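You operate a simulated robot arm through the tools that you are given. There is no shell and no other tool. Be economical: measure what you need, move in short steps, check, and stop when the job is done.

Carry out the task below with a simulated robot arm. There is one attempt and no reset: what you move stays moved.

TASK
Pump four shots of gel into the yellow tub.
Fine: stand it on the FILLED mat; nothing spilt; the slide ends at LOAD, the dial stays.
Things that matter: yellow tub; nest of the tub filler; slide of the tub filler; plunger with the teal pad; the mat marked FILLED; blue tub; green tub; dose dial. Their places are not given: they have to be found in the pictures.

The check looks at the end state, three seconds after you hand in, the way a careful person would. Anything else that was tipped, shoved, dropped, spilled or broken makes it a failure.

THE ROBOT
A 7-joint arm with a two-finger parallel gripper, fixed in place. Base frame: the origin is at the foot of the arm, x ahead of it, y to its left, z up; the work surface is at about z = 0. Readings come in mm, degrees, newtons and seconds.
With the tool pointing down near the work surface it reaches from about 240 to 620 mm from the base axis. Its first joint turns from -66.0 to 66.0 degrees. Payload 2.6 kg.
Tool frame: the origin (TCP) lies between the finger pads and is the grasp point; the fingertips stand 30 mm ahead of it; z points along the fingers, y is the line along which they close. Largest opening 94 mm; finger width 28, thickness 10; the body of the gripper, 50 by 96 mm, starts 55 mm behind the TCP.
Orientation is that of the tool frame in the base frame, as a unit quaternion [x, y, z, w]. With the fingers straight down and closing along the base's y, the tool's x points along the base's -x, its y along +y and its z along -z.

THE INTERFACE
- The arm moves only by the tool jog_arm. Its argument "series" is a list of rows, each a list of 7 numbers: the turn, a rotation vector about the tool's x, y, z in degrees, then the shift along the tool's x, y, z in m, then the gripper command, from -1 (shut) to 1 (fully open), values between in proportion. In form: [[rx, ry, rz, tx, ty, tz, claw], ...]. A call has 1 to 12 rows; each row is the pose to reach, as a shift and turn from the pose commanded when the call began, along the tool's axes at that moment. A row lasts 0.2 s, in which the tool goes at most 50 mm and 8.6 degrees; a call with a longer step from one row to the next is refused whole, and so is a gripper value outside its range. A pose out of reach is approached as far as the arm can. The call stops where the force on the tool passes 70 N (or 10 N more than at its start, if that is more) or the arm is blocked; 0.2 s more then pass. The fingers move at their own pace (about 72 mm/s each) and stop on an object; they squeeze with about 42 N. The grip force told is the motor's: it shows also when the fingers shut on nothing. Time passes only in rows, and 0.2 s behind the last, so rows that repeat a pose let the fingers close. It gives the time, the measured TCP pose, the force on the tool (base axes), the opening and the grip force at its end, in the units of the frame above (readings bear some noise).
- Cameras (640 x 400 px; columns grow to the right, rows downward): "scene" is fixed at [24.4, 423.5, 573.8]; the picture's right is [-0.88, -0.48, 0.00], its down [-0.23, 0.43, -0.87] and it looks along [0.42, -0.77, -0.49] (base axes); focal length 326 px, centre (320, 200). "wrist" rides on the gripper at [76, 14, -103] in the tool frame; the picture's right is [-0.18, 0.98, 0.00], its down [-0.75, -0.14, -0.64] and it looks along [-0.63, -0.12, 0.77] (tool axes); focal length 243 px, centre (320, 200).
- grab_frame(camera): a new picture of that camera. The clock stands still meanwhile.
- point_at(camera, pixels): there is no depth. For up to 12 entries [column, row, z] of the newest picture of that camera ("zoom" is the newest enlarged one), the place [x, y] in the base frame at which the ray of that pixel passes the height z, good to about 3 mm. The clock stands still meanwhile.
- enlarge(camera, box): a new picture of the part [left, top, right, bottom] of that camera's present view, enlarged. The clock stands still meanwhile.
- sign_off(): hands the job in; it is judged then, once.

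Go step by step. Measure first, check grasps and placings, and put right what went wrong. The budget is 80 turns and 46 pictures, counting those below and the enlarged ones. Unless the task says otherwise, let go and move clear before handing in, and close with one line.

The tools are called after "Emit:" as a command line: name --pt "numbers of a row" for each row, then --argument value for the rest, lists and objects as JSON in quotes. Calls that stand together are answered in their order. jog_arm: Moves the arm, as the interface text tells. Its arguments: {"type":"object","properties":{"series":{"type":"array"}},"required":["series"]} The other tools are called the same way: grab_frame (camera) takes a picture; point_at (camera, pixels) gives the place at which the rays of pixels pass given heights; enlarge (camera, box) takes an enlarged picture of a part of a camera's view; sign_off () hands the job in.

At the start:

```text
clock: 0.0
eef_pos: [336.5, -136.0, 350.6]
tcp_rot: [0.0, 1.0, 0.0, 0.0]
wrist_force: [-1.3, 0.6, 0.6]
grip_width: 93.8
grip_force: 0.1
```

scene: 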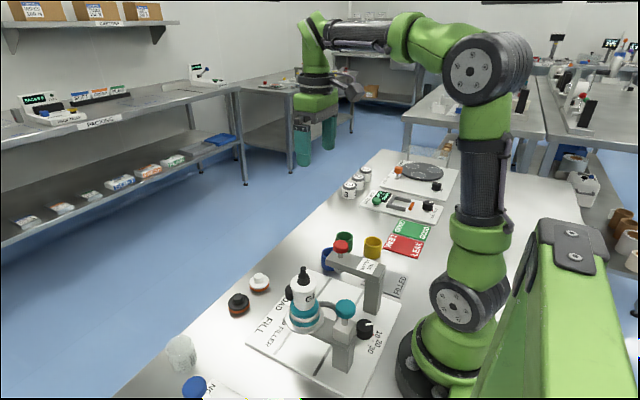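
wrist: 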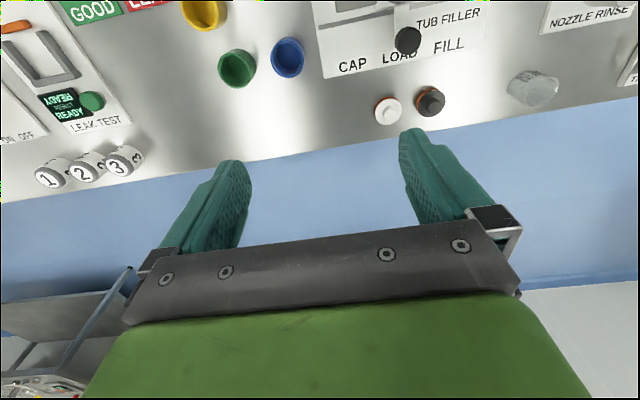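

The scene shows the tub filler around (330,320), with three tubs (blue, green, yellow) near (330,255)-(372,247). I'll enlarge that area first.

Emit:
enlarge --camera "scene" --box '[220, 220, 440, 400]'

Emit:
enlarge --camera "wrist" --box '[180, 0, 580, 140]'

```text
2.22 times, centred on (330, 310) of scene
```

zoom: 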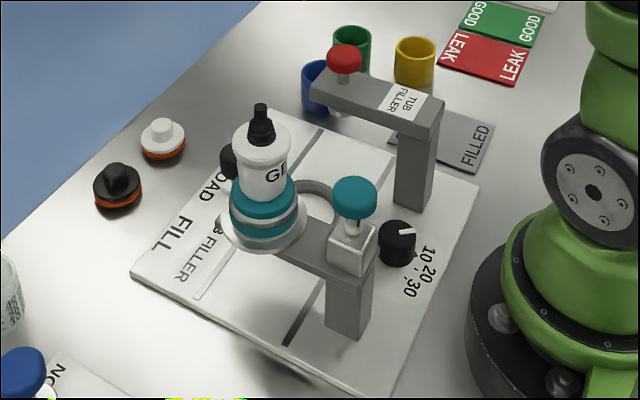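

```text
1.60 times, centred on (380, 70) of wrist
```

zoom: 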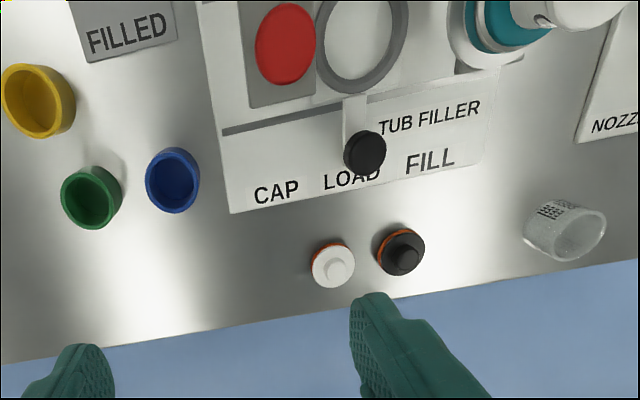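

The slide handle (black knob) appears at LOAD; the nest ring is mid-board with the gel pump over FILL. I'll get coordinates of the main features.

Emit:
point_at --camera "zoom" --pixels '[[38, 100, 40], [92, 197, 40], [172, 180, 40], [365, 152, 30], [360, 45, 15], [128, 35, 0], [285, 45, 120], [232, 213, 0], [490, 165, 0]]'

Emit:
grab_frame --camera "scene"

Emit:
point_at --camera "scene" --pixels '[[344, 308, 100], [344, 308, 130], [373, 241, 40], [344, 238, 40], [328, 253, 40], [304, 310, 100], [365, 328, 30], [309, 290, 10]]'

```text
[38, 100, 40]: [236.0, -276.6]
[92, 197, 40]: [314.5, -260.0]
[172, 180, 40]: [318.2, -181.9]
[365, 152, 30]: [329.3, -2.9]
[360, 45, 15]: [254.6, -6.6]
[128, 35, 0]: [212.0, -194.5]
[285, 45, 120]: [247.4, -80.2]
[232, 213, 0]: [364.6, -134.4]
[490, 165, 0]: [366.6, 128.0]
```

```text
41 pictures are left
```

scene: 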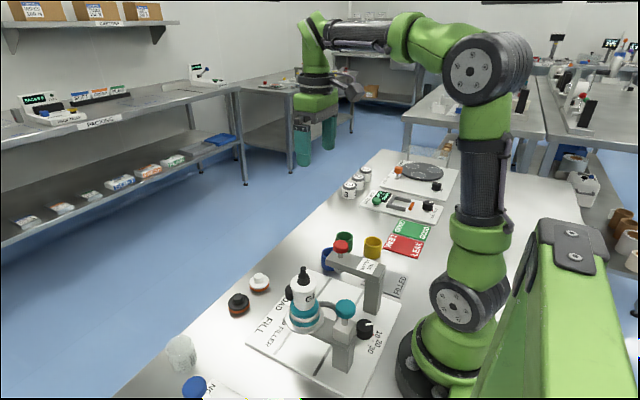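

```text
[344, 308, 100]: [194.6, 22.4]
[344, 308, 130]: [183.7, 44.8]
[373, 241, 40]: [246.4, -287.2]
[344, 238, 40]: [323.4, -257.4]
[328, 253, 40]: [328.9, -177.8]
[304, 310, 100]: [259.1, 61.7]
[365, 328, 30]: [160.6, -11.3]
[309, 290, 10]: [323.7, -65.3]
```

Tub positions roughly agree between cameras. I'll shift toward y≈0 and tilt the tool so the wrist camera looks straight down onto the filler.

Emit:
jog_arm --pt "0 6.5 0 0.0 0.02 -0.01 1" --pt "0 13 0 0 0.04 -0.02 1" --pt "0 19.5 0 0 0.06 -0.03 1" --pt "0 26 0 0 0.08 -0.04 1" --pt "0 32.5 0 0 0.1 -0.05 1" --pt "0 39 0 0 0.12 -0.05 1" --pt "0 39 0 0 0.12 -0.05 1"

Emit:
grab_frame --camera "wrist"

```text
clock: 1.6
eef_pos: [285.3, -14.8, 330.5]
tcp_rot: [0.0, 0.947, 0.002, -0.321]
wrist_force: [0.1, 0.0, 0.4]
grip_width: 94.1
grip_force: 0.1
out of reach, approached as far as the arm can: row 4, 5, 6, 7
```

```text
40 pictures are left
```

wrist: 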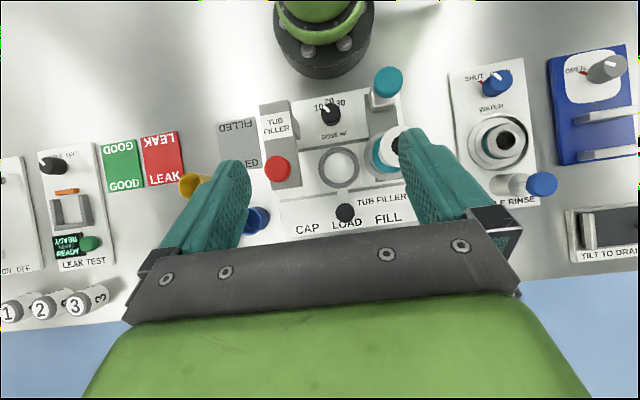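

A near top-down view: filler spans (265-410, 75-240), teal pad at (387,81), ring at (337,167), knob (345,212). Enlarge it and measure.

Emit:
enlarge --camera "wrist" --box '[210, 60, 430, 240]'

Emit:
point_at --camera "wrist" --pixels '[[387, 81, 100], [387, 81, 130], [337, 167, 15], [345, 212, 30], [239, 145, 0], [277, 168, 100], [331, 115, 30], [385, 155, 90]]'

```text
2.22 times, centred on (320, 150) of wrist
```

zoom: 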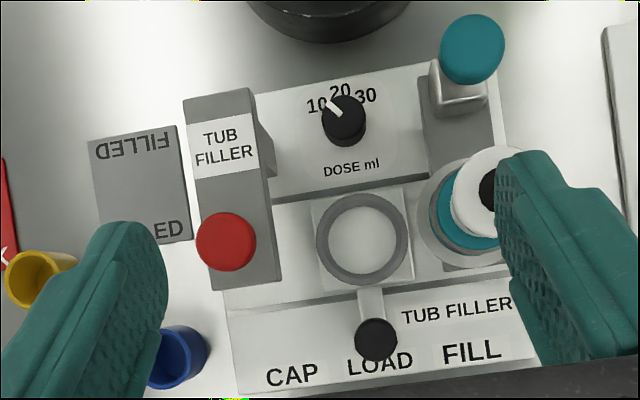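

```text
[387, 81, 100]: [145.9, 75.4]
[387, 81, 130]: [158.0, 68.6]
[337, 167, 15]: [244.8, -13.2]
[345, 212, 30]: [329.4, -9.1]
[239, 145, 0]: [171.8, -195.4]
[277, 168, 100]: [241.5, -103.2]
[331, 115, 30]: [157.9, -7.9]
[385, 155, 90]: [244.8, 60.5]
```

The pad triangulates near (171,63,~155). Now I'll triangulate the bottle top, red knob, slide knob and tub rims.

Emit:
point_at --camera "scene" --pixels '[[303.4, 267, 150], [303.4, 267, 200], [341, 246, 100], [341, 246, 130], [289, 292, 20], [289, 292, 50], [345.8, 307.7, 150], [372.3, 240.5, 30], [372.3, 240.5, 50], [372.5, 258.5, 0], [383, 276, 0], [366, 326, 30]]'

Emit:
point_at --camera "zoom" --pixels '[[495, 190, 150], [495, 190, 200], [226, 241, 100], [226, 241, 130], [376, 340, 20], [376, 340, 50], [472, 50, 150], [363, 239, 10], [363, 239, 20], [138, 185, 0], [88, 140, 0], [180, 125, 0]]'

```text
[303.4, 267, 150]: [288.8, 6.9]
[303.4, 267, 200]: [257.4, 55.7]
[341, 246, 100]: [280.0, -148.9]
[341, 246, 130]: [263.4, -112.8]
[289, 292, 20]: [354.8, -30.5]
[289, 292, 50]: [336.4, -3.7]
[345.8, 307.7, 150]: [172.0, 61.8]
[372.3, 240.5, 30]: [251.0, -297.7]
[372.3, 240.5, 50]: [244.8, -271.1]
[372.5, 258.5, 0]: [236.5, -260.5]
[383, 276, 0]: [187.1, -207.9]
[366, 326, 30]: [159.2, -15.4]
```

```text
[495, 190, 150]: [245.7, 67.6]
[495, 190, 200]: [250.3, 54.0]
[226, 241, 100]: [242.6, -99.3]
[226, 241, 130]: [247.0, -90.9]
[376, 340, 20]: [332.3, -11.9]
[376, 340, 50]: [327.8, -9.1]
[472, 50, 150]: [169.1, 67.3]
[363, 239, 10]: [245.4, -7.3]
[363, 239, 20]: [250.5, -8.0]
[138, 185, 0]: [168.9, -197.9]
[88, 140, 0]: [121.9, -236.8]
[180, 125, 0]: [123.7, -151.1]
```

Estimates: bottle top ≈200 mm high at (253,57), slide knob (330,-9,45), pad (171,64,150), FILLED mat centre ≈(172,-198), yellow tub ≈(240,-274) with rim ~47. I'll untilt and go above the yellow tub to check.

Emit:
jog_arm --pt "0 -6 0 0 -0.037 0.009 1" --pt "0 -12 0 0 -0.073 0.018 1" --pt "0 -18 0 -0.001 -0.11 0.027 1" --pt "0 -24 0 -0.001 -0.146 0.036 1" --pt "0 -30 0 -0.002 -0.183 0.045 1" --pt "0 -36 0 -0.002 -0.22 0.053 1" --pt "0 -37.5 0 -0.003 -0.257 0.061 1" --pt "0 -37.5 0 -0.003 -0.257 0.061 1"

Emit:
grab_frame --camera "wrist"

Emit:
enlarge --camera "scene" --box '[300, 220, 440, 310]'

```text
clock: 3.4
eef_pos: [249.5, -272.7, 281.0]
tcp_rot: [0.0, 1.0, 0.0, -0.012]
wrist_force: [0.3, -0.3, 0.4]
grip_width: 94.0
grip_force: 0.1
```

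```text
38 pictures are left
```

wrist: 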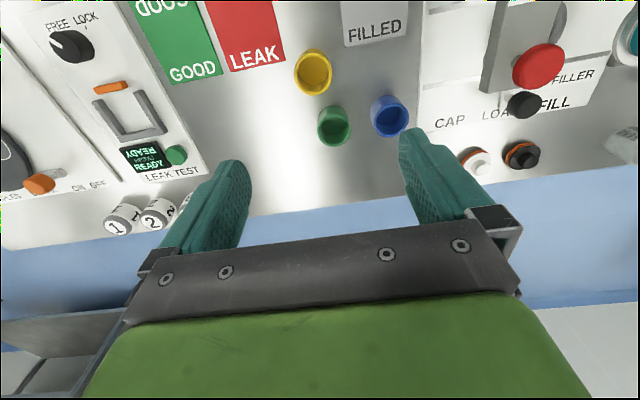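

```text
4.44 times, centred on (370, 265) of scene
```

zoom: 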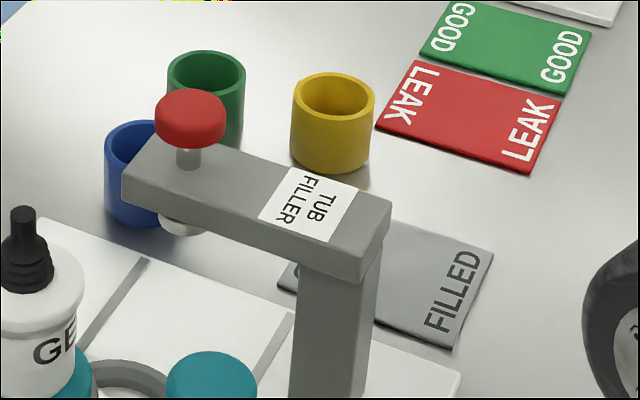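

Now over the yellow tub (wrist pixel ~(313,66)). Measure it accurately.

Emit:
enlarge --camera "wrist" --box '[260, 20, 420, 160]'

Emit:
point_at --camera "scene" --pixels '[[372.5, 240.7, 44], [372.5, 240.7, 50], [363.3, 242, 47], [382, 240, 47], [372, 258.5, 0]]'

```text
2.86 times, centred on (340, 90) of wrist
```

zoom: 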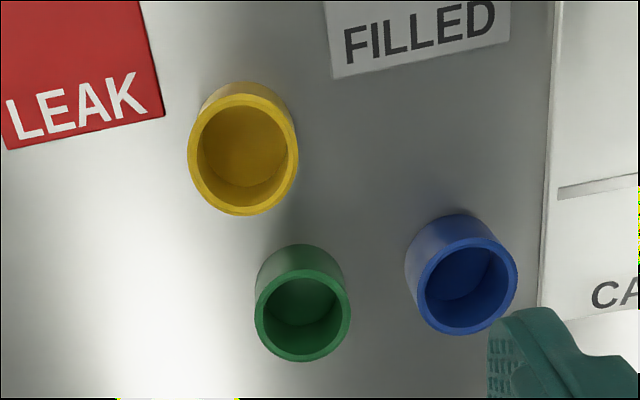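

```text
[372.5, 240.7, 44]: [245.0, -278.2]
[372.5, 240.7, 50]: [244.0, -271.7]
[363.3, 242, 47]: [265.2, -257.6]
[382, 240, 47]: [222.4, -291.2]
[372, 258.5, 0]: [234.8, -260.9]
```

Emit:
point_at --camera "zoom" --pixels '[[243, 155, 40], [243, 155, 50], [188, 158, 45], [298, 150, 45], [247, 215, 45], [240, 95, 45], [235, 130, 0], [301, 313, 45], [465, 287, 45], [334, 80, 0], [510, 40, 0]]'

```text
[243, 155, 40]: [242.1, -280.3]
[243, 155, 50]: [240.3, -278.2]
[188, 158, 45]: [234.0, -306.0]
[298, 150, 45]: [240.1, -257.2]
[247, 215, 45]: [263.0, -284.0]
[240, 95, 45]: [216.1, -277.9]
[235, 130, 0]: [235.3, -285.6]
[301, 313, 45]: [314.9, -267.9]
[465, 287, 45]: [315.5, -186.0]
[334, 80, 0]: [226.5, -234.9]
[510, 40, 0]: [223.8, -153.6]
```

Yellow tub centre ≈(241,-279), ⌀≈50, rim ≈45. Descending open to TCP z≈46.

Emit:
jog_arm --pt "0 -1.4 0 0.001 -0.003 0.04 1" --pt "0 -1.4 0 0.002 -0.006 0.085 1" --pt "0 -1.4 0 0.003 -0.006 0.13 1" --pt "0 -1.4 0 0.003 -0.006 0.17 1" --pt "0 -1.4 0 0.003 -0.006 0.205 1" --pt "0 -1.4 0 0.003 -0.006 0.235 1" --pt "0 -1.4 0 0.003 -0.006 0.235 1"

Emit:
grab_frame --camera "wrist"

```text
clock: 5.0
eef_pos: [239.3, -278.8, 47.6]
tcp_rot: [0.0, 1.0, 0.0, -0.001]
wrist_force: [0.3, 0.1, -0.4]
grip_width: 94.0
grip_force: 0.0
```

```text
35 pictures are left
```

wrist: 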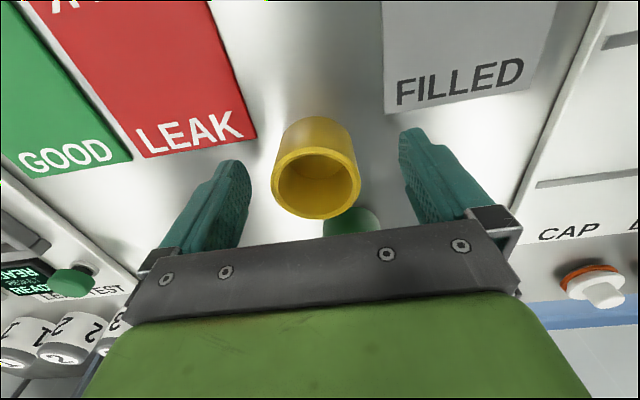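

The tub is well centred between the fingers (rim at (318,183)). Close the gripper.

Emit:
jog_arm --pt "0 0 0 0 0 0 0.3" --pt "0 0 0 0 0 0 -0.3" --pt "0 0 0 0 0 0 -1" --pt "0 0 0 0 0 0 -1"

```text
clock: 6.0
eef_pos: [239.7, -277.9, 48.3]
tcp_rot: [0.0, 1.0, 0.001, -0.001]
wrist_force: [-0.7, 0.0, 0.9]
grip_width: 48.1
grip_force: 41.5
```

Grasped (48 mm). Lift to z≈240, and take a clear scene enlargement of the nest.

Emit:
jog_arm --pt "0 0 0 0 0 -0.03 -1" --pt "0 0 0 0 0 -0.07 -1" --pt "0 0 0 0 0 -0.11 -1" --pt "0 0 0 0 0 -0.15 -1" --pt "0 0 0 0 0 -0.19 -1" --pt "0 0 0 0 0 -0.19 -1"

Emit:
enlarge --camera "scene" --box '[270, 270, 390, 345]'

Emit:
grab_frame --camera "wrist"

```text
clock: 7.4
eef_pos: [238.6, -278.1, 236.6]
tcp_rot: [0.0, 1.0, 0.0, -0.001]
wrist_force: [-0.6, 0.5, -0.2]
grip_width: 48.4
grip_force: 42.3
```

```text
5.33 times, centred on (330, 308) of scene
```

zoom: 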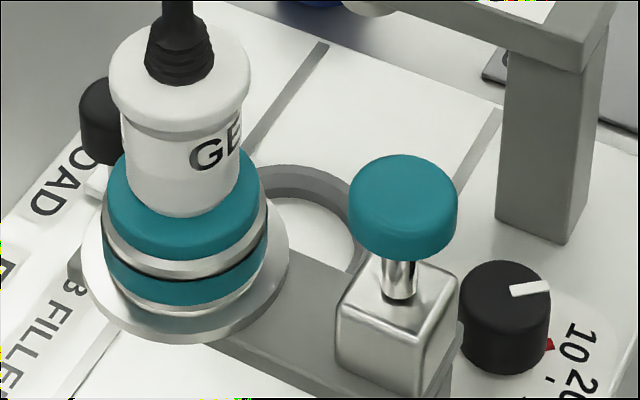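

```text
33 pictures are left
```

wrist: 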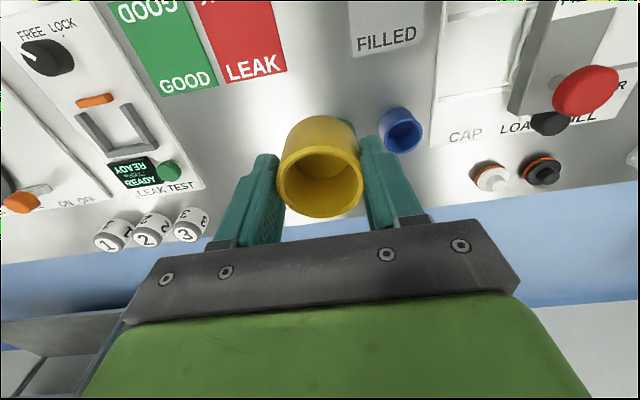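

The nest ring appears ~58 mm inside; tub has play. I'll hold over (290,-10) to measure the ring again from above before placing.

Emit:
jog_arm --pt "0 0 0 -0.009 0.045 -0.005 -1" --pt "0 0 0 -0.018 0.09 -0.01 -1" --pt "0 0 0 -0.027 0.135 -0.01 -1" --pt "0 0 0 -0.036 0.18 -0.01 -1" --pt "0 0 0 -0.045 0.225 -0.01 -1" --pt "0 0 0 -0.053 0.268 -0.01 -1" --pt "0 0 0 -0.053 0.268 -0.01 -1"

Emit:
enlarge --camera "wrist" --box '[220, 0, 420, 125]'

```text
clock: 9.0
eef_pos: [293.1, -8.1, 248.0]
tcp_rot: [0.0, 1.0, -0.001, -0.001]
wrist_force: [0.7, -0.3, -1.1]
grip_width: 48.3
grip_force: 42.1
```

```text
3.20 times, centred on (320, 62) of wrist
```

zoom: 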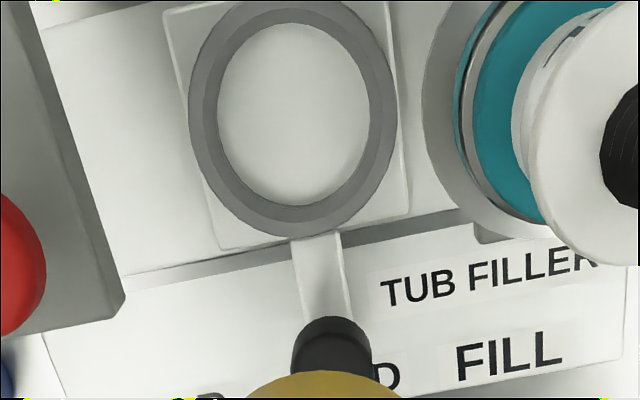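

Clear view: ring centre at zoom (293,116), with an inner chamfer. Measure.

Emit:
point_at --camera "zoom" --pixels '[[294, 114, 10], [293, 118, 20], [188, 118, 20], [396, 110, 20], [293, 0, 20], [298, 237, 20], [218, 116, 10], [371, 110, 10], [320, 340, 35], [424, 100, 85], [292, 370, 40]]'

```text
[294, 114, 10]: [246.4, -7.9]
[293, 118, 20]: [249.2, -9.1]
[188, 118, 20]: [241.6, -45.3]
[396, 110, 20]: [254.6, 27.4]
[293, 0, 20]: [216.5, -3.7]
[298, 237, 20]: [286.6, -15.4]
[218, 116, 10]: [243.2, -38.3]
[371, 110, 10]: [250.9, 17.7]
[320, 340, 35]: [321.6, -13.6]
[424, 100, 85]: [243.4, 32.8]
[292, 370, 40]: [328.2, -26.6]
```

Nest centre ≈(248,-9). Rotate yaw -90° (so the gripper body clears the pump) while moving over it, staying high.

Emit:
jog_arm --pt "0 0 -8.2 0.004 0 0 -1" --pt "0 0 -16.4 0.008 0 0 -1" --pt "0 0 -24.6 0.012 0 0 -1" --pt "0 0 -32.8 0.016 0 0 -1" --pt "0 0 -41 0.02 0 0 -1" --pt "0 0 -49.2 0.024 0 0 -1" --pt "0 0 -57.4 0.028 0 0 -1" --pt "0 0 -65.6 0.032 0 0 -1" --pt "0 0 -73.8 0.036 -0.001 0 -1" --pt "0 0 -82 0.04 -0.001 0 -1" --pt "0 0 -90 0.045 -0.001 0 -1" --pt "0 0 -90 0.045 -0.001 0 -1"

```text
clock: 11.6
eef_pos: [246.8, -9.8, 247.1]
tcp_rot: [0.708, -0.706, -0.001, 0.001]
wrist_force: [-0.1, -0.2, -0.9]
grip_width: 48.4
grip_force: 41.9
```

Yaw done. Lower to z≈95 and look before final insertion.

Emit:
jog_arm --pt "0 0 0 0 0.001 0.04 -1" --pt "0 0 0 0 0.001 0.08 -1" --pt "0 0 0 0 0.001 0.12 -1" --pt "0 0 0 0 0.001 0.152 -1" --pt "0 0 0 0 0.001 0.152 -1"

Emit:
grab_frame --camera "wrist"

Emit:
enlarge --camera "scene" --box '[260, 220, 420, 345]'

```text
clock: 12.8
eef_pos: [249.3, -9.1, 95.8]
tcp_rot: [-0.707, 0.707, 0.0, 0.0]
wrist_force: [-0.2, 0.9, 0.0]
grip_width: 48.3
grip_force: 42.1
```

```text
31 pictures are left
```

wrist: 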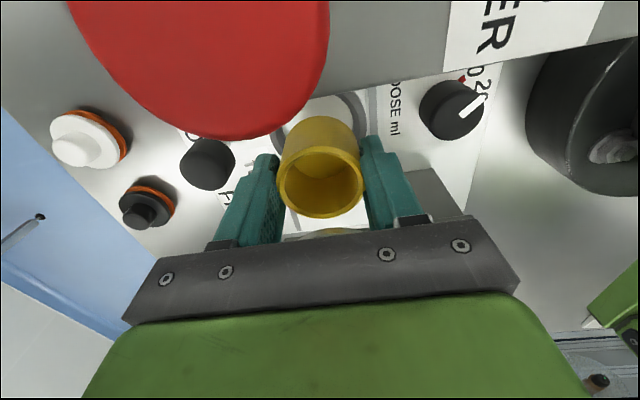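

```text
3.20 times, centred on (340, 282) of scene
```

zoom: 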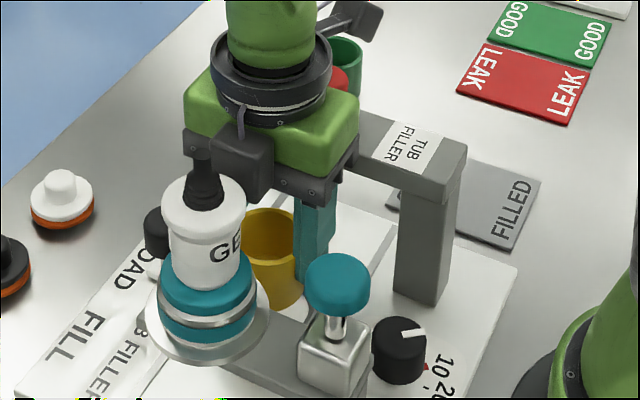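

There is a dark housing on the pump-facing side of the gripper (zoom (243,165)). Let me check its distance to the bottle.

Emit:
point_at --camera "zoom" --pixels '[[243, 200, 150], [243, 200, 160], [215, 185, 150], [265, 195, 150], [240, 180, 170], [190, 155, 150], [315, 205, 150], [203, 200, 190], [243, 205, 180], [165, 200, 180]]'

Emit:
enlarge --camera "scene" --box '[295, 235, 365, 290]'

```text
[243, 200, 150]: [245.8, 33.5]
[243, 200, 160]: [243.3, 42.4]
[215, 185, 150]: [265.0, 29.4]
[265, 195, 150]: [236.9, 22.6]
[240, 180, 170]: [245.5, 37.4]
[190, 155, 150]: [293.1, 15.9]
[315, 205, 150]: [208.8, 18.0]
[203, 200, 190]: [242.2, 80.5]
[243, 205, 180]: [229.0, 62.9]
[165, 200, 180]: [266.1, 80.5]
```

```text
7.27 times, centred on (330, 262) of scene
```

zoom: 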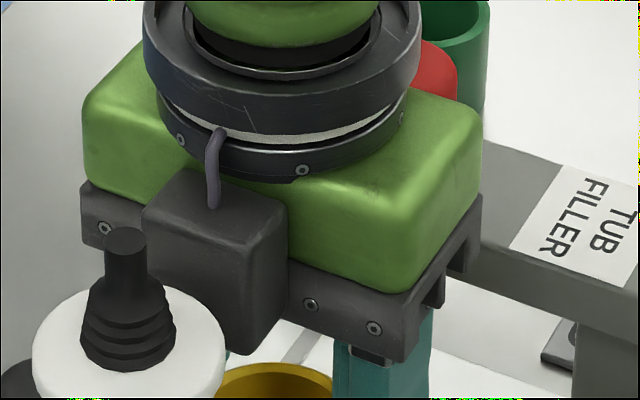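

Housing reaches y≈33 while the bottle/collar starts at y≈42+, so ~9 mm clearance; descent is fine straight down. Lower to z≈66.

Emit:
jog_arm --pt "0 0 0 0 -0.001 0.015 -1" --pt "0 0 0 0 -0.001 0.03 -1" --pt "0 0 0 0 -0.001 0.03 -1"

Emit:
enlarge --camera "scene" --box '[280, 240, 400, 330]'

```text
clock: 13.6
eef_pos: [248.6, -8.5, 64.4]
tcp_rot: [-0.707, 0.707, 0.001, 0.0]
wrist_force: [0.2, -2.1, 0.5]
grip_width: 48.4
grip_force: 42.1
```

```text
4.44 times, centred on (340, 285) of scene
```

zoom: 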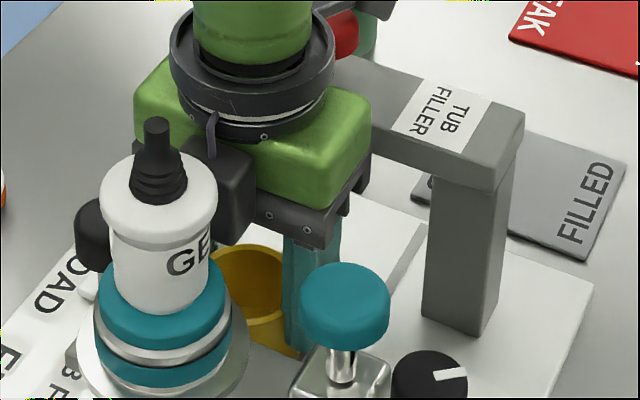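

Force negligible so far (tub in chamfer maybe, Fy -2 N). Lower in small steps watching for contact.

Emit:
jog_arm --pt "0 0 0 0 0 0.003 -1" --pt "0 0 0 0 0 0.005 -1" --pt "0 0 0 0 0 0.005 -1"

```text
clock: 14.2
eef_pos: [249.1, -10.9, 62.3]
tcp_rot: [-0.706, 0.708, -0.001, 0.001]
wrist_force: [-6.2, -0.8, 17.5]
grip_width: 48.2
grip_force: 41.6
stopped in row 2: the force on the tool passed its limit (the readings are from after the stop); the commanded pose is now the measured one
```

Contact at TCP z≈62 (tub bottom ≈14). Look to see whether it's on the floor or on the ring edge.

Emit:
enlarge --camera "wrist" --box '[220, 60, 440, 240]'

Emit:
enlarge --camera "scene" --box '[320, 280, 370, 320]'

```text
2.22 times, centred on (330, 150) of wrist
```

zoom: 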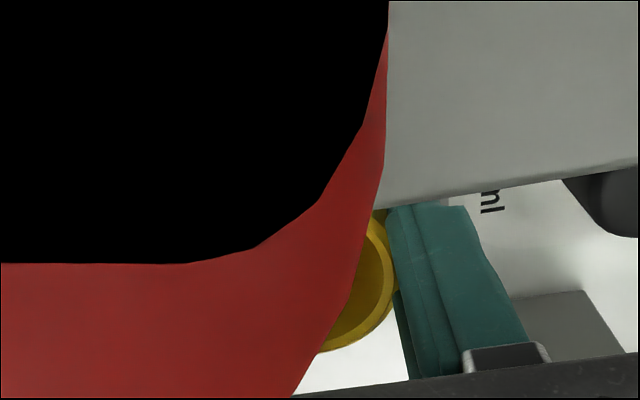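

```text
10.00 times, centred on (345, 300) of scene
```

zoom: 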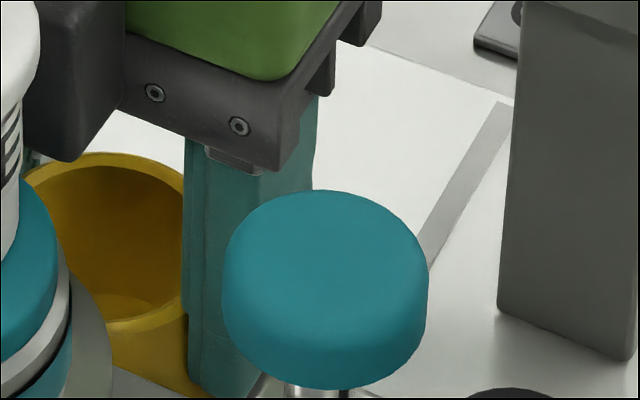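

The wrist camera is pressed against the red CAP knob — that was the contact, not the tub. Back up to z≈105 and rotate yaw +30° so camera avoids the knob.

Emit:
jog_arm --pt "0 0 0 0 0 -0.02 -1" --pt "0 0 0 0 0 -0.043 -1" --pt "0 0 7.5 0 0 -0.043 -1" --pt "0 0 15 0 0 -0.043 -1" --pt "0 0 22.5 0 0 -0.043 -1" --pt "0 0 30 0 0 -0.043 -1" --pt "0 0 30 0 0 -0.043 -1"

Emit:
grab_frame --camera "wrist"

Emit:
enlarge --camera "scene" --box '[280, 220, 400, 320]'

```text
clock: 15.8
eef_pos: [250.1, -10.7, 105.4]
tcp_rot: [-0.497, 0.868, 0.001, 0.001]
wrist_force: [0.1, 0.0, 0.3]
grip_width: 48.2
grip_force: 41.9
```

```text
25 pictures are left
```

wrist: 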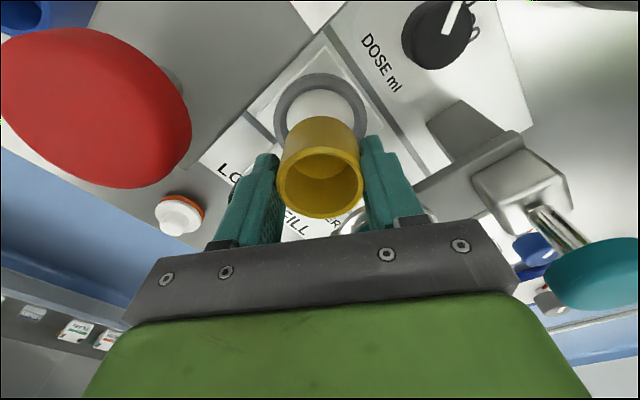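

```text
4.00 times, centred on (340, 270) of scene
```

zoom: 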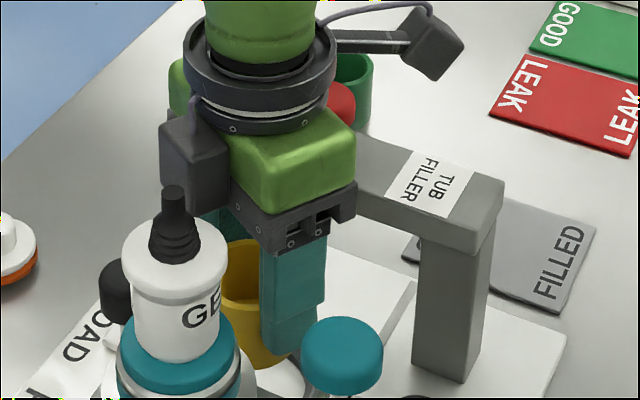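

Camera is now clear and the ring (col 320) is aligned under the tub. Descend to ~63.

Emit:
jog_arm --pt "0 0 0 -0.001 0.002 0.015 -1" --pt "0 0 0 -0.001 0.002 0.03 -1" --pt "0 0 0 -0.001 0.002 0.041 -1" --pt "0 0 0 -0.001 0.002 0.041 -1"

Emit:
enlarge --camera "wrist" --box '[220, 40, 440, 240]'

```text
clock: 16.8
eef_pos: [248.9, -8.1, 62.1]
tcp_rot: [-0.499, 0.867, 0.0, 0.001]
wrist_force: [-0.2, -0.5, 0.2]
grip_width: 48.3
grip_force: 42.2
```

```text
2.00 times, centred on (330, 140) of wrist
```

zoom: 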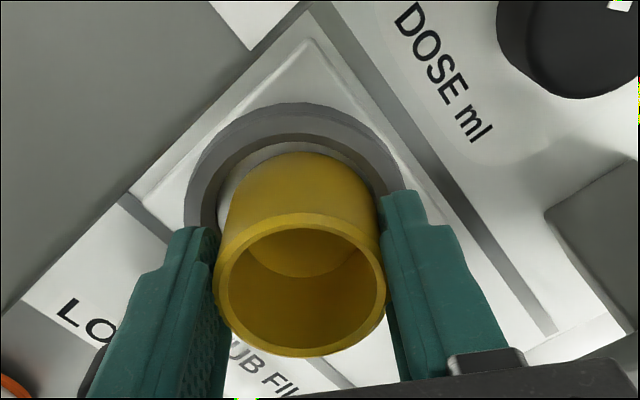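

Tub is entering the ring centred with no force. Continue down in small steps.

Emit:
jog_arm --pt "0 0 0 0 0 0.002 -1" --pt "0 0 0 0 0 0.004 -1" --pt "0 0 0 0 0 0.006 -1" --pt "0 0 0 0 0 0.006 -1"

```text
clock: 17.4
eef_pos: [248.7, -8.7, 63.2]
tcp_rot: [-0.496, 0.868, 0.0, 0.001]
wrist_force: [-5.2, -0.1, 16.2]
grip_width: 48.3
grip_force: 41.7
stopped in row 3: the force on the tool passed its limit (the readings are from after the stop); the commanded pose is now the measured one
```

Contact at ≈62 again with tub bottom at ≈14. Check whether that's the nest floor.

Emit:
enlarge --camera "wrist" --box '[270, 70, 370, 170]'

Emit:
enlarge --camera "scene" --box '[320, 270, 370, 320]'

```text
4.00 times, centred on (320, 120) of wrist
```

zoom: 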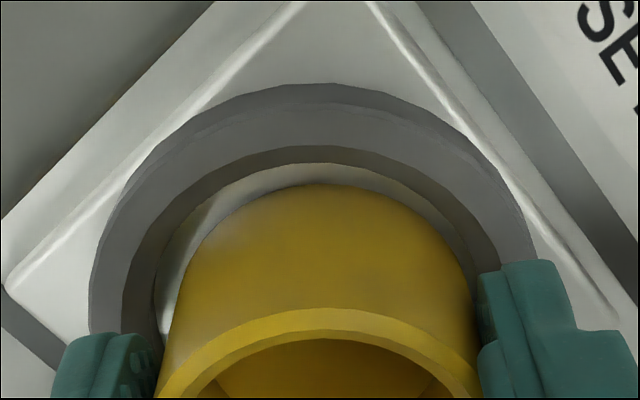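

```text
8.00 times, centred on (345, 295) of scene
```

zoom: 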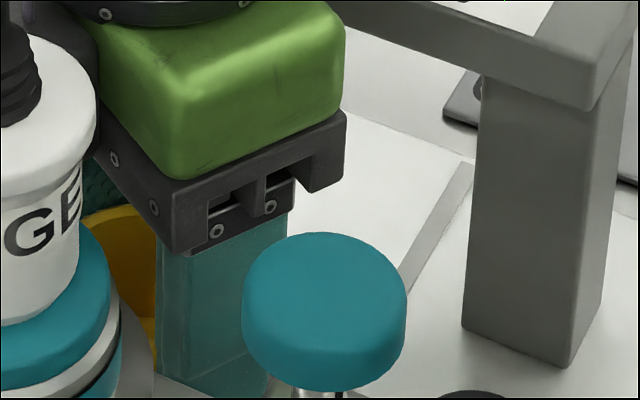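

The tub's base is inside the ring wall with floor visible around it, so it's seated. Open moderately and check.

Emit:
jog_arm --pt "0 0 0 0 0 -0.0005 -0.4" --pt "0 0 0 0 0 -0.0005 0.1" --pt "0 0 0 0 0 -0.0005 0.5" --pt "0 0 0 0 0 -0.0005 0.5"

Emit:
enlarge --camera "wrist" --box '[220, 40, 440, 240]'

```text
clock: 18.4
eef_pos: [248.3, -8.9, 62.6]
tcp_rot: [-0.497, 0.868, 0.0, 0.002]
wrist_force: [-0.2, 0.6, 0.0]
grip_width: 70.3
grip_force: 0.0
```

```text
2.00 times, centred on (330, 140) of wrist
```

zoom: 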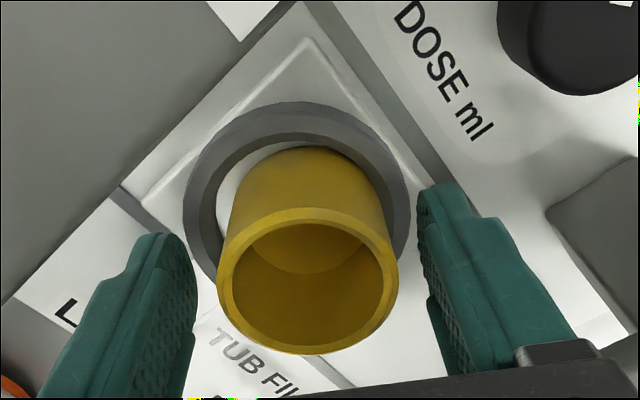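

Tub stands in the nest. Lift straight up, then rotate back to yaw 0 and move toward x≈300.

Emit:
jog_arm --pt "0 0 0 0 0 -0.04 0.5" --pt "0 0 0 0 0 -0.08 0.5" --pt "0 0 0 0 0 -0.12 0.5" --pt "0 0 0 0 0 -0.15 0.5" --pt "0 0 8.5 -0.005 -0.008 -0.15 0.5" --pt "0 0 17 -0.01 -0.016 -0.15 0.5" --pt "0 0 25.5 -0.014 -0.024 -0.15 0.5" --pt "0 0 34 -0.018 -0.032 -0.15 0.5" --pt "0 0 42.5 -0.021 -0.038 -0.15 0.5" --pt "0 0 51 -0.024 -0.043 -0.15 0.5" --pt "0 0 59.5 -0.025 -0.044 -0.15 0.5" --pt "0 0 59.5 -0.025 -0.044 -0.15 0.5"

Emit:
grab_frame --camera "wrist"

```text
clock: 21.0
eef_pos: [299.4, -9.6, 213.0]
tcp_rot: [-0.001, 1.0, 0.001, 0.002]
wrist_force: [-0.2, -0.1, 0.0]
grip_width: 70.7
grip_force: 0.0
```

```text
19 pictures are left
```

wrist: 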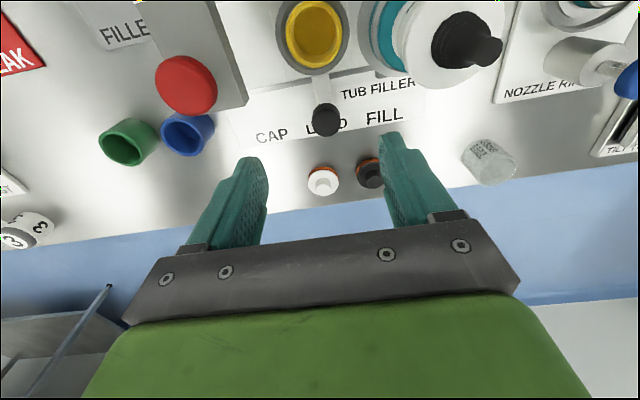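

Tub sits upright in the ring (314,33). Locate the knob top at (326,112).

Emit:
point_at --camera "wrist" --pixels '[[326, 122, 45], [326, 118, 40], [313, 35, 50], [324, 104, 20]]'

```text
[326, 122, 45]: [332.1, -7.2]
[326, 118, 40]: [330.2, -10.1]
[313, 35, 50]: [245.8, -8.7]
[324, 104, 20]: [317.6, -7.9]
```

Go to (330,-9) and descend open around the knob to TCP z≈52, then close.

Emit:
jog_arm --pt "0 0 0 -0.031 0.001 0.0 0.3" --pt "0 0 0 -0.031 0.001 0.045 0.3" --pt "0 0 0 -0.031 0.001 0.09 0.3" --pt "0 0 0 -0.031 0.001 0.13 0.3" --pt "0 0 0 -0.031 0.001 0.161 0.3" --pt "0 0 0 -0.031 0.001 0.161 -0.3" --pt "0 0 0 -0.031 0.001 0.161 -1" --pt "0 0 0 -0.031 0.001 0.161 -1" --pt "0 0 0 -0.031 0.001 0.161 -1"

```text
clock: 23.0
eef_pos: [328.6, -7.1, 51.3]
tcp_rot: [-0.002, 1.0, 0.001, 0.001]
wrist_force: [3.5, -0.2, -14.1]
grip_width: 31.7
grip_force: 44.7
```

Width 31.7 with Fz −14 N is odd; check with a picture.

Emit:
enlarge --camera "scene" --box '[230, 230, 350, 320]'

Emit:
enlarge --camera "wrist" --box '[220, 40, 440, 240]'

```text
4.44 times, centred on (290, 275) of scene
```

zoom: 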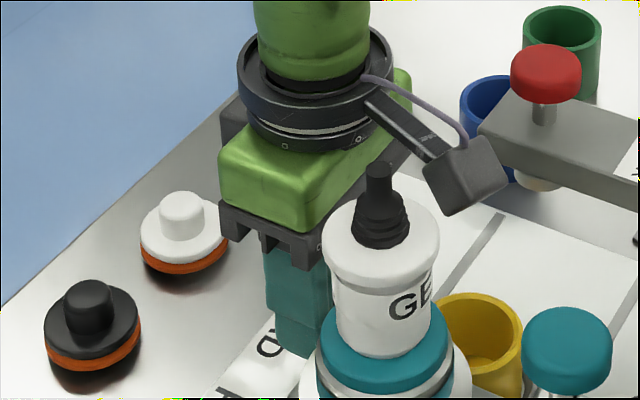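

```text
2.00 times, centred on (330, 140) of wrist
```

zoom: 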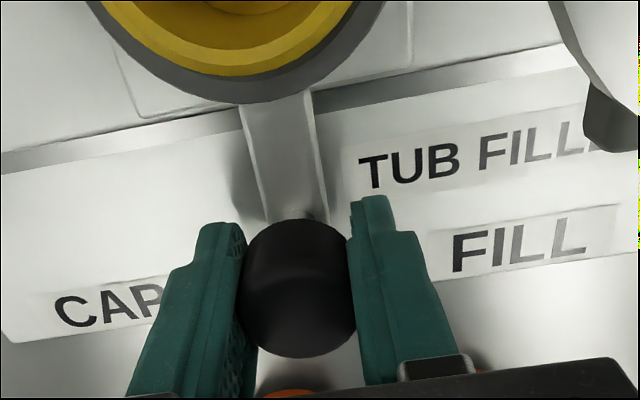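

The knob really is ~30 mm wide and well gripped, but the wrist camera (near x≈253, z≈154) would sweep into the bottle when sliding to FILL. Release, lift, yaw −90° and re-grip along x with the camera away.

Emit:
jog_arm --pt "0 0 0 0 0 0 -0.2" --pt "0 0 0 0 0 0 0.4" --pt "0 0 0 0 0 -0.04 0.4" --pt "0 0 0 0 0 -0.08 0.4" --pt "0 0 -8.5 0 0 -0.08 0.4" --pt "0 0 -17 0 0 -0.08 0.4" --pt "0 0 -25.5 0 0 -0.08 0.4" --pt "0 0 -34 0 0 -0.08 0.4" --pt "0 0 -42.5 0 0 -0.08 0.4" --pt "0 0 -51 0 0 -0.08 0.4" --pt "0 0 -59.5 0 0 -0.08 0.4" --pt "0 0 -68 0 0 -0.08 0.4"

Emit:
jog_arm --pt "0 0 -8 0 0 0 0.4" --pt "0 0 -16 0 0 0 0.4" --pt "0 0 -22 0 0 0 0.4" --pt "0 0 -22 0 0 0 0.4"

Emit:
grab_frame --camera "wrist"

```text
clock: 25.6
eef_pos: [329.7, -8.6, 131.2]
tcp_rot: [-0.562, 0.827, 0.001, 0.002]
wrist_force: [0.4, -0.7, -0.6]
grip_width: 65.8
grip_force: 0.1
```

```text
clock: 26.6
eef_pos: [330.2, -8.9, 130.9]
tcp_rot: [0.709, -0.705, 0.001, -0.002]
wrist_force: [0.3, 0.1, -0.3]
grip_width: 66.2
grip_force: 0.0
```

```text
16 pictures are left
```

wrist: 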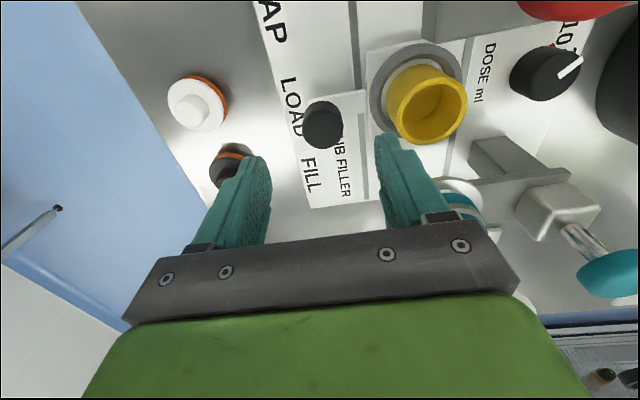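

Gripping along x would bring the gripper body within a few mm of the pump collar. Instead I'll push the knob with closed fingers from its −y side, offset to x≈337.

Emit:
jog_arm --pt "0 0 0 0.02 -0.004 0 -0.3" --pt "0 0 0 0.042 -0.007 0 -1" --pt "0 0 0 0.042 -0.007 0 -1" --pt "0 0 0 0.042 -0.007 0.03 -1" --pt "0 0 0 0.042 -0.007 0.06 -1" --pt "0 0 0 0.042 -0.007 0.08 -1" --pt "0 0 0 0.042 -0.007 0.08 -1"

```text
clock: 28.2
eef_pos: [338.4, -50.9, 49.9]
tcp_rot: [0.708, -0.706, 0.0, -0.001]
wrist_force: [-0.8, 0.3, -0.5]
grip_width: 0.0
grip_force: 32.9
```

In position beside the knob. Push +y to about y=36 first.

Emit:
jog_arm --pt "0 0 0 -0.012 0 0 -1" --pt "0 0 0 -0.022 0 0 -1" --pt "0 0 0 -0.032 0 0 -1" --pt "0 0 0 -0.042 0 0 -1" --pt "0 0 0 -0.052 0 0 -1" --pt "0 0 0 -0.062 0 0 -1" --pt "0 0 0 -0.072 0 0 -1" --pt "0 0 0 -0.08 0 0 -1" --pt "0 0 0 -0.087 0 0 -1" --pt "0 0 0 -0.087 0 0 -1"

Emit:
enlarge --camera "scene" --box '[240, 220, 400, 350]'

```text
clock: 30.4
eef_pos: [338.0, 33.1, 51.5]
tcp_rot: [-0.706, 0.708, -0.001, 0.0]
wrist_force: [-8.6, -32.0, 13.8]
grip_width: 0.1
grip_force: 32.6
```

```text
3.08 times, centred on (320, 285) of scene
```

zoom: 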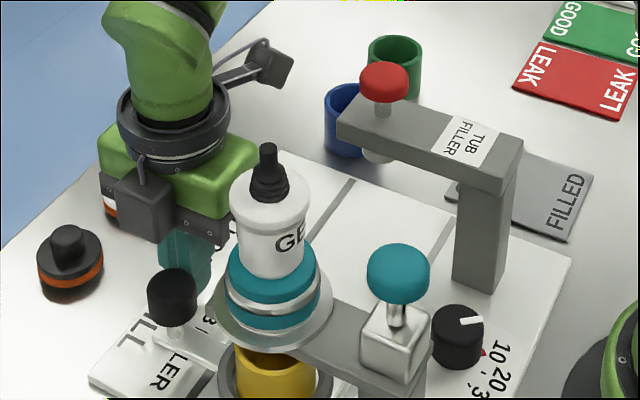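

Tub moved under the pump; Fy −32 N suggests end stop (lagging 3 mm). Push a bit more to confirm.

Emit:
jog_arm --pt "0 0 0 -0.003 0 0 -1" --pt "0 0 0 -0.006 0 0 -1" --pt "0 0 0 -0.006 0 0 -1"

```text
clock: 31.2
eef_pos: [339.1, 34.1, 50.8]
tcp_rot: [-0.703, 0.711, -0.005, -0.003]
wrist_force: [-13.5, -59.9, 26.7]
grip_width: 0.0
grip_force: 32.7
```

End stop confirmed: slide is at FILL. Back off, lift above the bottle, and move over the teal pad to test reach.

Emit:
jog_arm --pt "0 0 0 0.01 0 0 -1" --pt "0 0 0 0.025 0 0 -1" --pt "0 0 0 0.025 0 -0.05 -1" --pt "0 0 0 0.025 0 -0.1 -1" --pt "0 0 0 0.025 0 -0.15 -1" --pt "0 0 0 0.025 0 -0.2 -1" --pt "0 0 0 0.025 0 -0.215 -1" --pt "0 0 0 0.01 0.04 -0.215 -1" --pt "0 0 0 -0.01 0.08 -0.215 -1" --pt "0 0 0 -0.025 0.12 -0.215 -1" --pt "0 0 0 -0.03 0.167 -0.215 -1" --pt "0 0 0 -0.03 0.167 -0.215 -1"

```text
clock: 33.8
eef_pos: [168.0, 74.2, 266.5]
tcp_rot: [0.708, -0.707, 0.001, -0.001]
wrist_force: [0.0, 0.1, -0.5]
grip_width: 0.0
grip_force: 32.7
```

Vertical reach works here. Center at (171,64), lower to z≈195 and check.

Emit:
jog_arm --pt "0 0 0 0.01 -0.003 0.02 -1" --pt "0 0 0 0.01 -0.003 0.05 -1" --pt "0 0 0 0.01 -0.003 0.069 -1" --pt "0 0 0 0.01 -0.003 0.069 -1"

Emit:
enlarge --camera "scene" --box '[260, 210, 420, 350]'

Emit:
grab_frame --camera "wrist"

```text
clock: 34.8
eef_pos: [172.6, 63.2, 198.5]
tcp_rot: [0.707, -0.707, 0.001, -0.002]
wrist_force: [0.2, 0.0, -0.1]
grip_width: 0.2
grip_force: 32.7
```

```text
2.86 times, centred on (340, 280) of scene
```

zoom: 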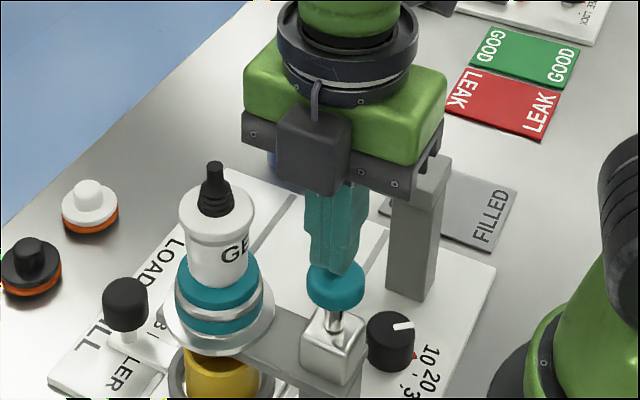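

```text
13 pictures are left
```

wrist: 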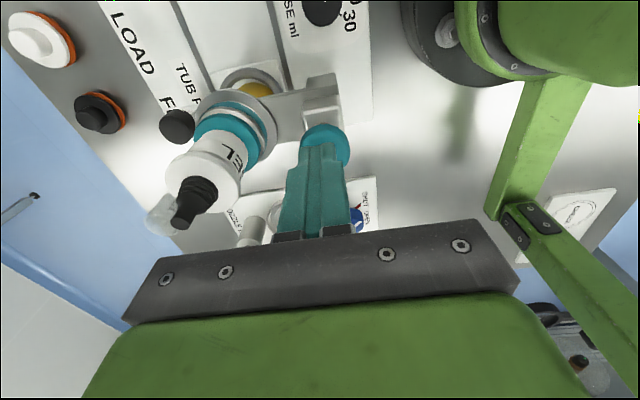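

Fingertips are centred above the pad. Press down slowly to learn contact height and travel.

Emit:
jog_arm --pt "0 0 0 0 0 0.005 -1" --pt "0 0 0 0 0 0.01 -1" --pt "0 0 0 0 0 0.014 -1" --pt "0 0 0 0 0 0.018 -1" --pt "0 0 0 0 0 0.022 -1" --pt "0 0 0 0 0 0.022 -1"

```text
clock: 36.2
eef_pos: [172.9, 62.7, 175.7]
tcp_rot: [0.708, -0.706, 0.0, -0.002]
wrist_force: [2.2, -2.3, 2.1]
grip_width: 0.0
grip_force: 33.2
```

Light contact around tip z≈146. Continue the first stroke.

Emit:
jog_arm --pt "0 0 0 0 0 0.004 -1" --pt "0 0 0 0 0 0.008 -1" --pt "0 0 0 0 0 0.012 -1" --pt "0 0 0 0 0 0.012 -1"

```text
clock: 36.9
eef_pos: [172.2, 62.3, 169.7]
tcp_rot: [-0.706, 0.708, 0.0, 0.002]
wrist_force: [-6.7, -3.4, 16.3]
grip_width: 0.0
grip_force: 33.7
stopped in row 3: the force on the tool passed its limit (the readings are from after the stop); the commanded pose is now the measured one
```

Stopped by force at z≈169.7, only ~6 mm of travel. Look at the pad and pump.

Emit:
enlarge --camera "scene" --box '[290, 250, 390, 340]'

```text
4.44 times, centred on (340, 295) of scene
```

zoom: 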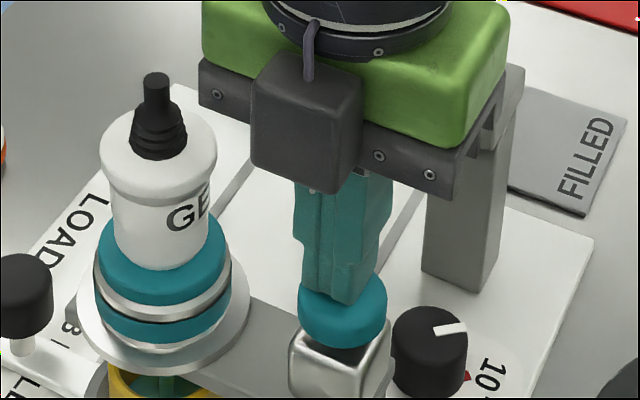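

The pad is at the block (stem hidden) and teal gel is visible in the tub: a full stroke. Release fully and inspect the tub level.

Emit:
jog_arm --pt "0 0 0 0 0 -0.006 -1" --pt "0 0 0 0 0 -0.014 -1" --pt "0 0 0 0 0 -0.014 -1" --pt "0 0 0 0 0 -0.014 -1" --pt "0 0 0 0 0 -0.014 -1"

Emit:
enlarge --camera "scene" --box '[290, 270, 390, 350]'

```text
clock: 38.1
eef_pos: [171.1, 62.6, 183.8]
tcp_rot: [-0.706, 0.708, 0.0, 0.003]
wrist_force: [1.0, 0.8, 1.0]
grip_width: 0.2
grip_force: 33.3
```

```text
5.00 times, centred on (340, 310) of scene
```

zoom: 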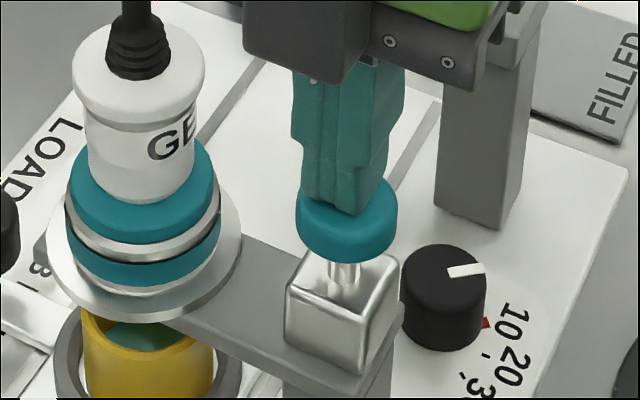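

One shot delivered, pad fully returned. Second stroke.

Emit:
jog_arm --pt "0 0 0 0 0 0.005 -1" --pt "0 0 0 0 0 0.009 -1" --pt "0 0 0 0 0 0.013 -1" --pt "0 0 0 0 0 0.017 -1" --pt "0 0 0 0 0 0.021 -1" --pt "0 0 0 0 0 0.025 -1"

Emit:
jog_arm --pt "0 0 0 0 0 -0.006 -1" --pt "0 0 0 0 0 -0.014 -1" --pt "0 0 0 0 0 -0.014 -1" --pt "0 0 0 0 0 -0.014 -1" --pt "0 0 0 0 0 -0.014 -1"

Emit:
enlarge --camera "scene" --box '[290, 270, 390, 350]'

```text
clock: 39.2
eef_pos: [172.7, 62.5, 169.7]
tcp_rot: [-0.704, 0.71, 0.0, 0.003]
wrist_force: [-6.5, -3.2, 17.5]
grip_width: 0.1
grip_force: 32.6
stopped in row 5: the force on the tool passed its limit (the readings are from after the stop); the commanded pose is now the measured one
```

```text
clock: 40.4
eef_pos: [171.7, 62.7, 183.6]
tcp_rot: [-0.705, 0.71, 0.0, 0.003]
wrist_force: [1.3, -0.4, 1.9]
grip_width: 0.0
grip_force: 33.1
```

```text
5.00 times, centred on (340, 310) of scene
```

zoom: 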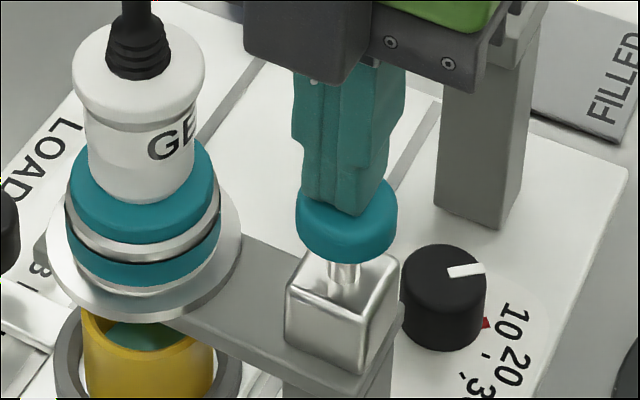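

Gel level looks about the same as after the first shot; I'm not sure the second counted. Raise higher with a wait and zoom tightly on the tub.

Emit:
jog_arm --pt "0 0 0 0 0 -0.02 -1" --pt "0 0 0 0 0 -0.02 -1" --pt "0 0 0 0 0 -0.02 -1"

Emit:
enlarge --camera "scene" --box '[295, 310, 375, 360]'

```text
clock: 41.2
eef_pos: [173.1, 62.3, 202.8]
tcp_rot: [-0.704, 0.71, -0.001, 0.003]
wrist_force: [-0.4, 0.0, 0.2]
grip_width: 0.0
grip_force: 32.9
```

```text
8.00 times, centred on (335, 335) of scene
```

zoom: 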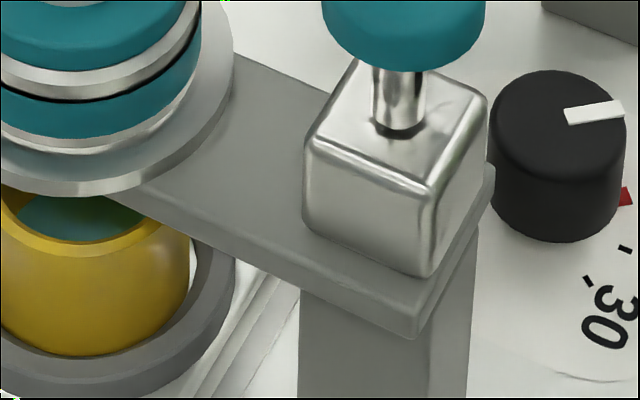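

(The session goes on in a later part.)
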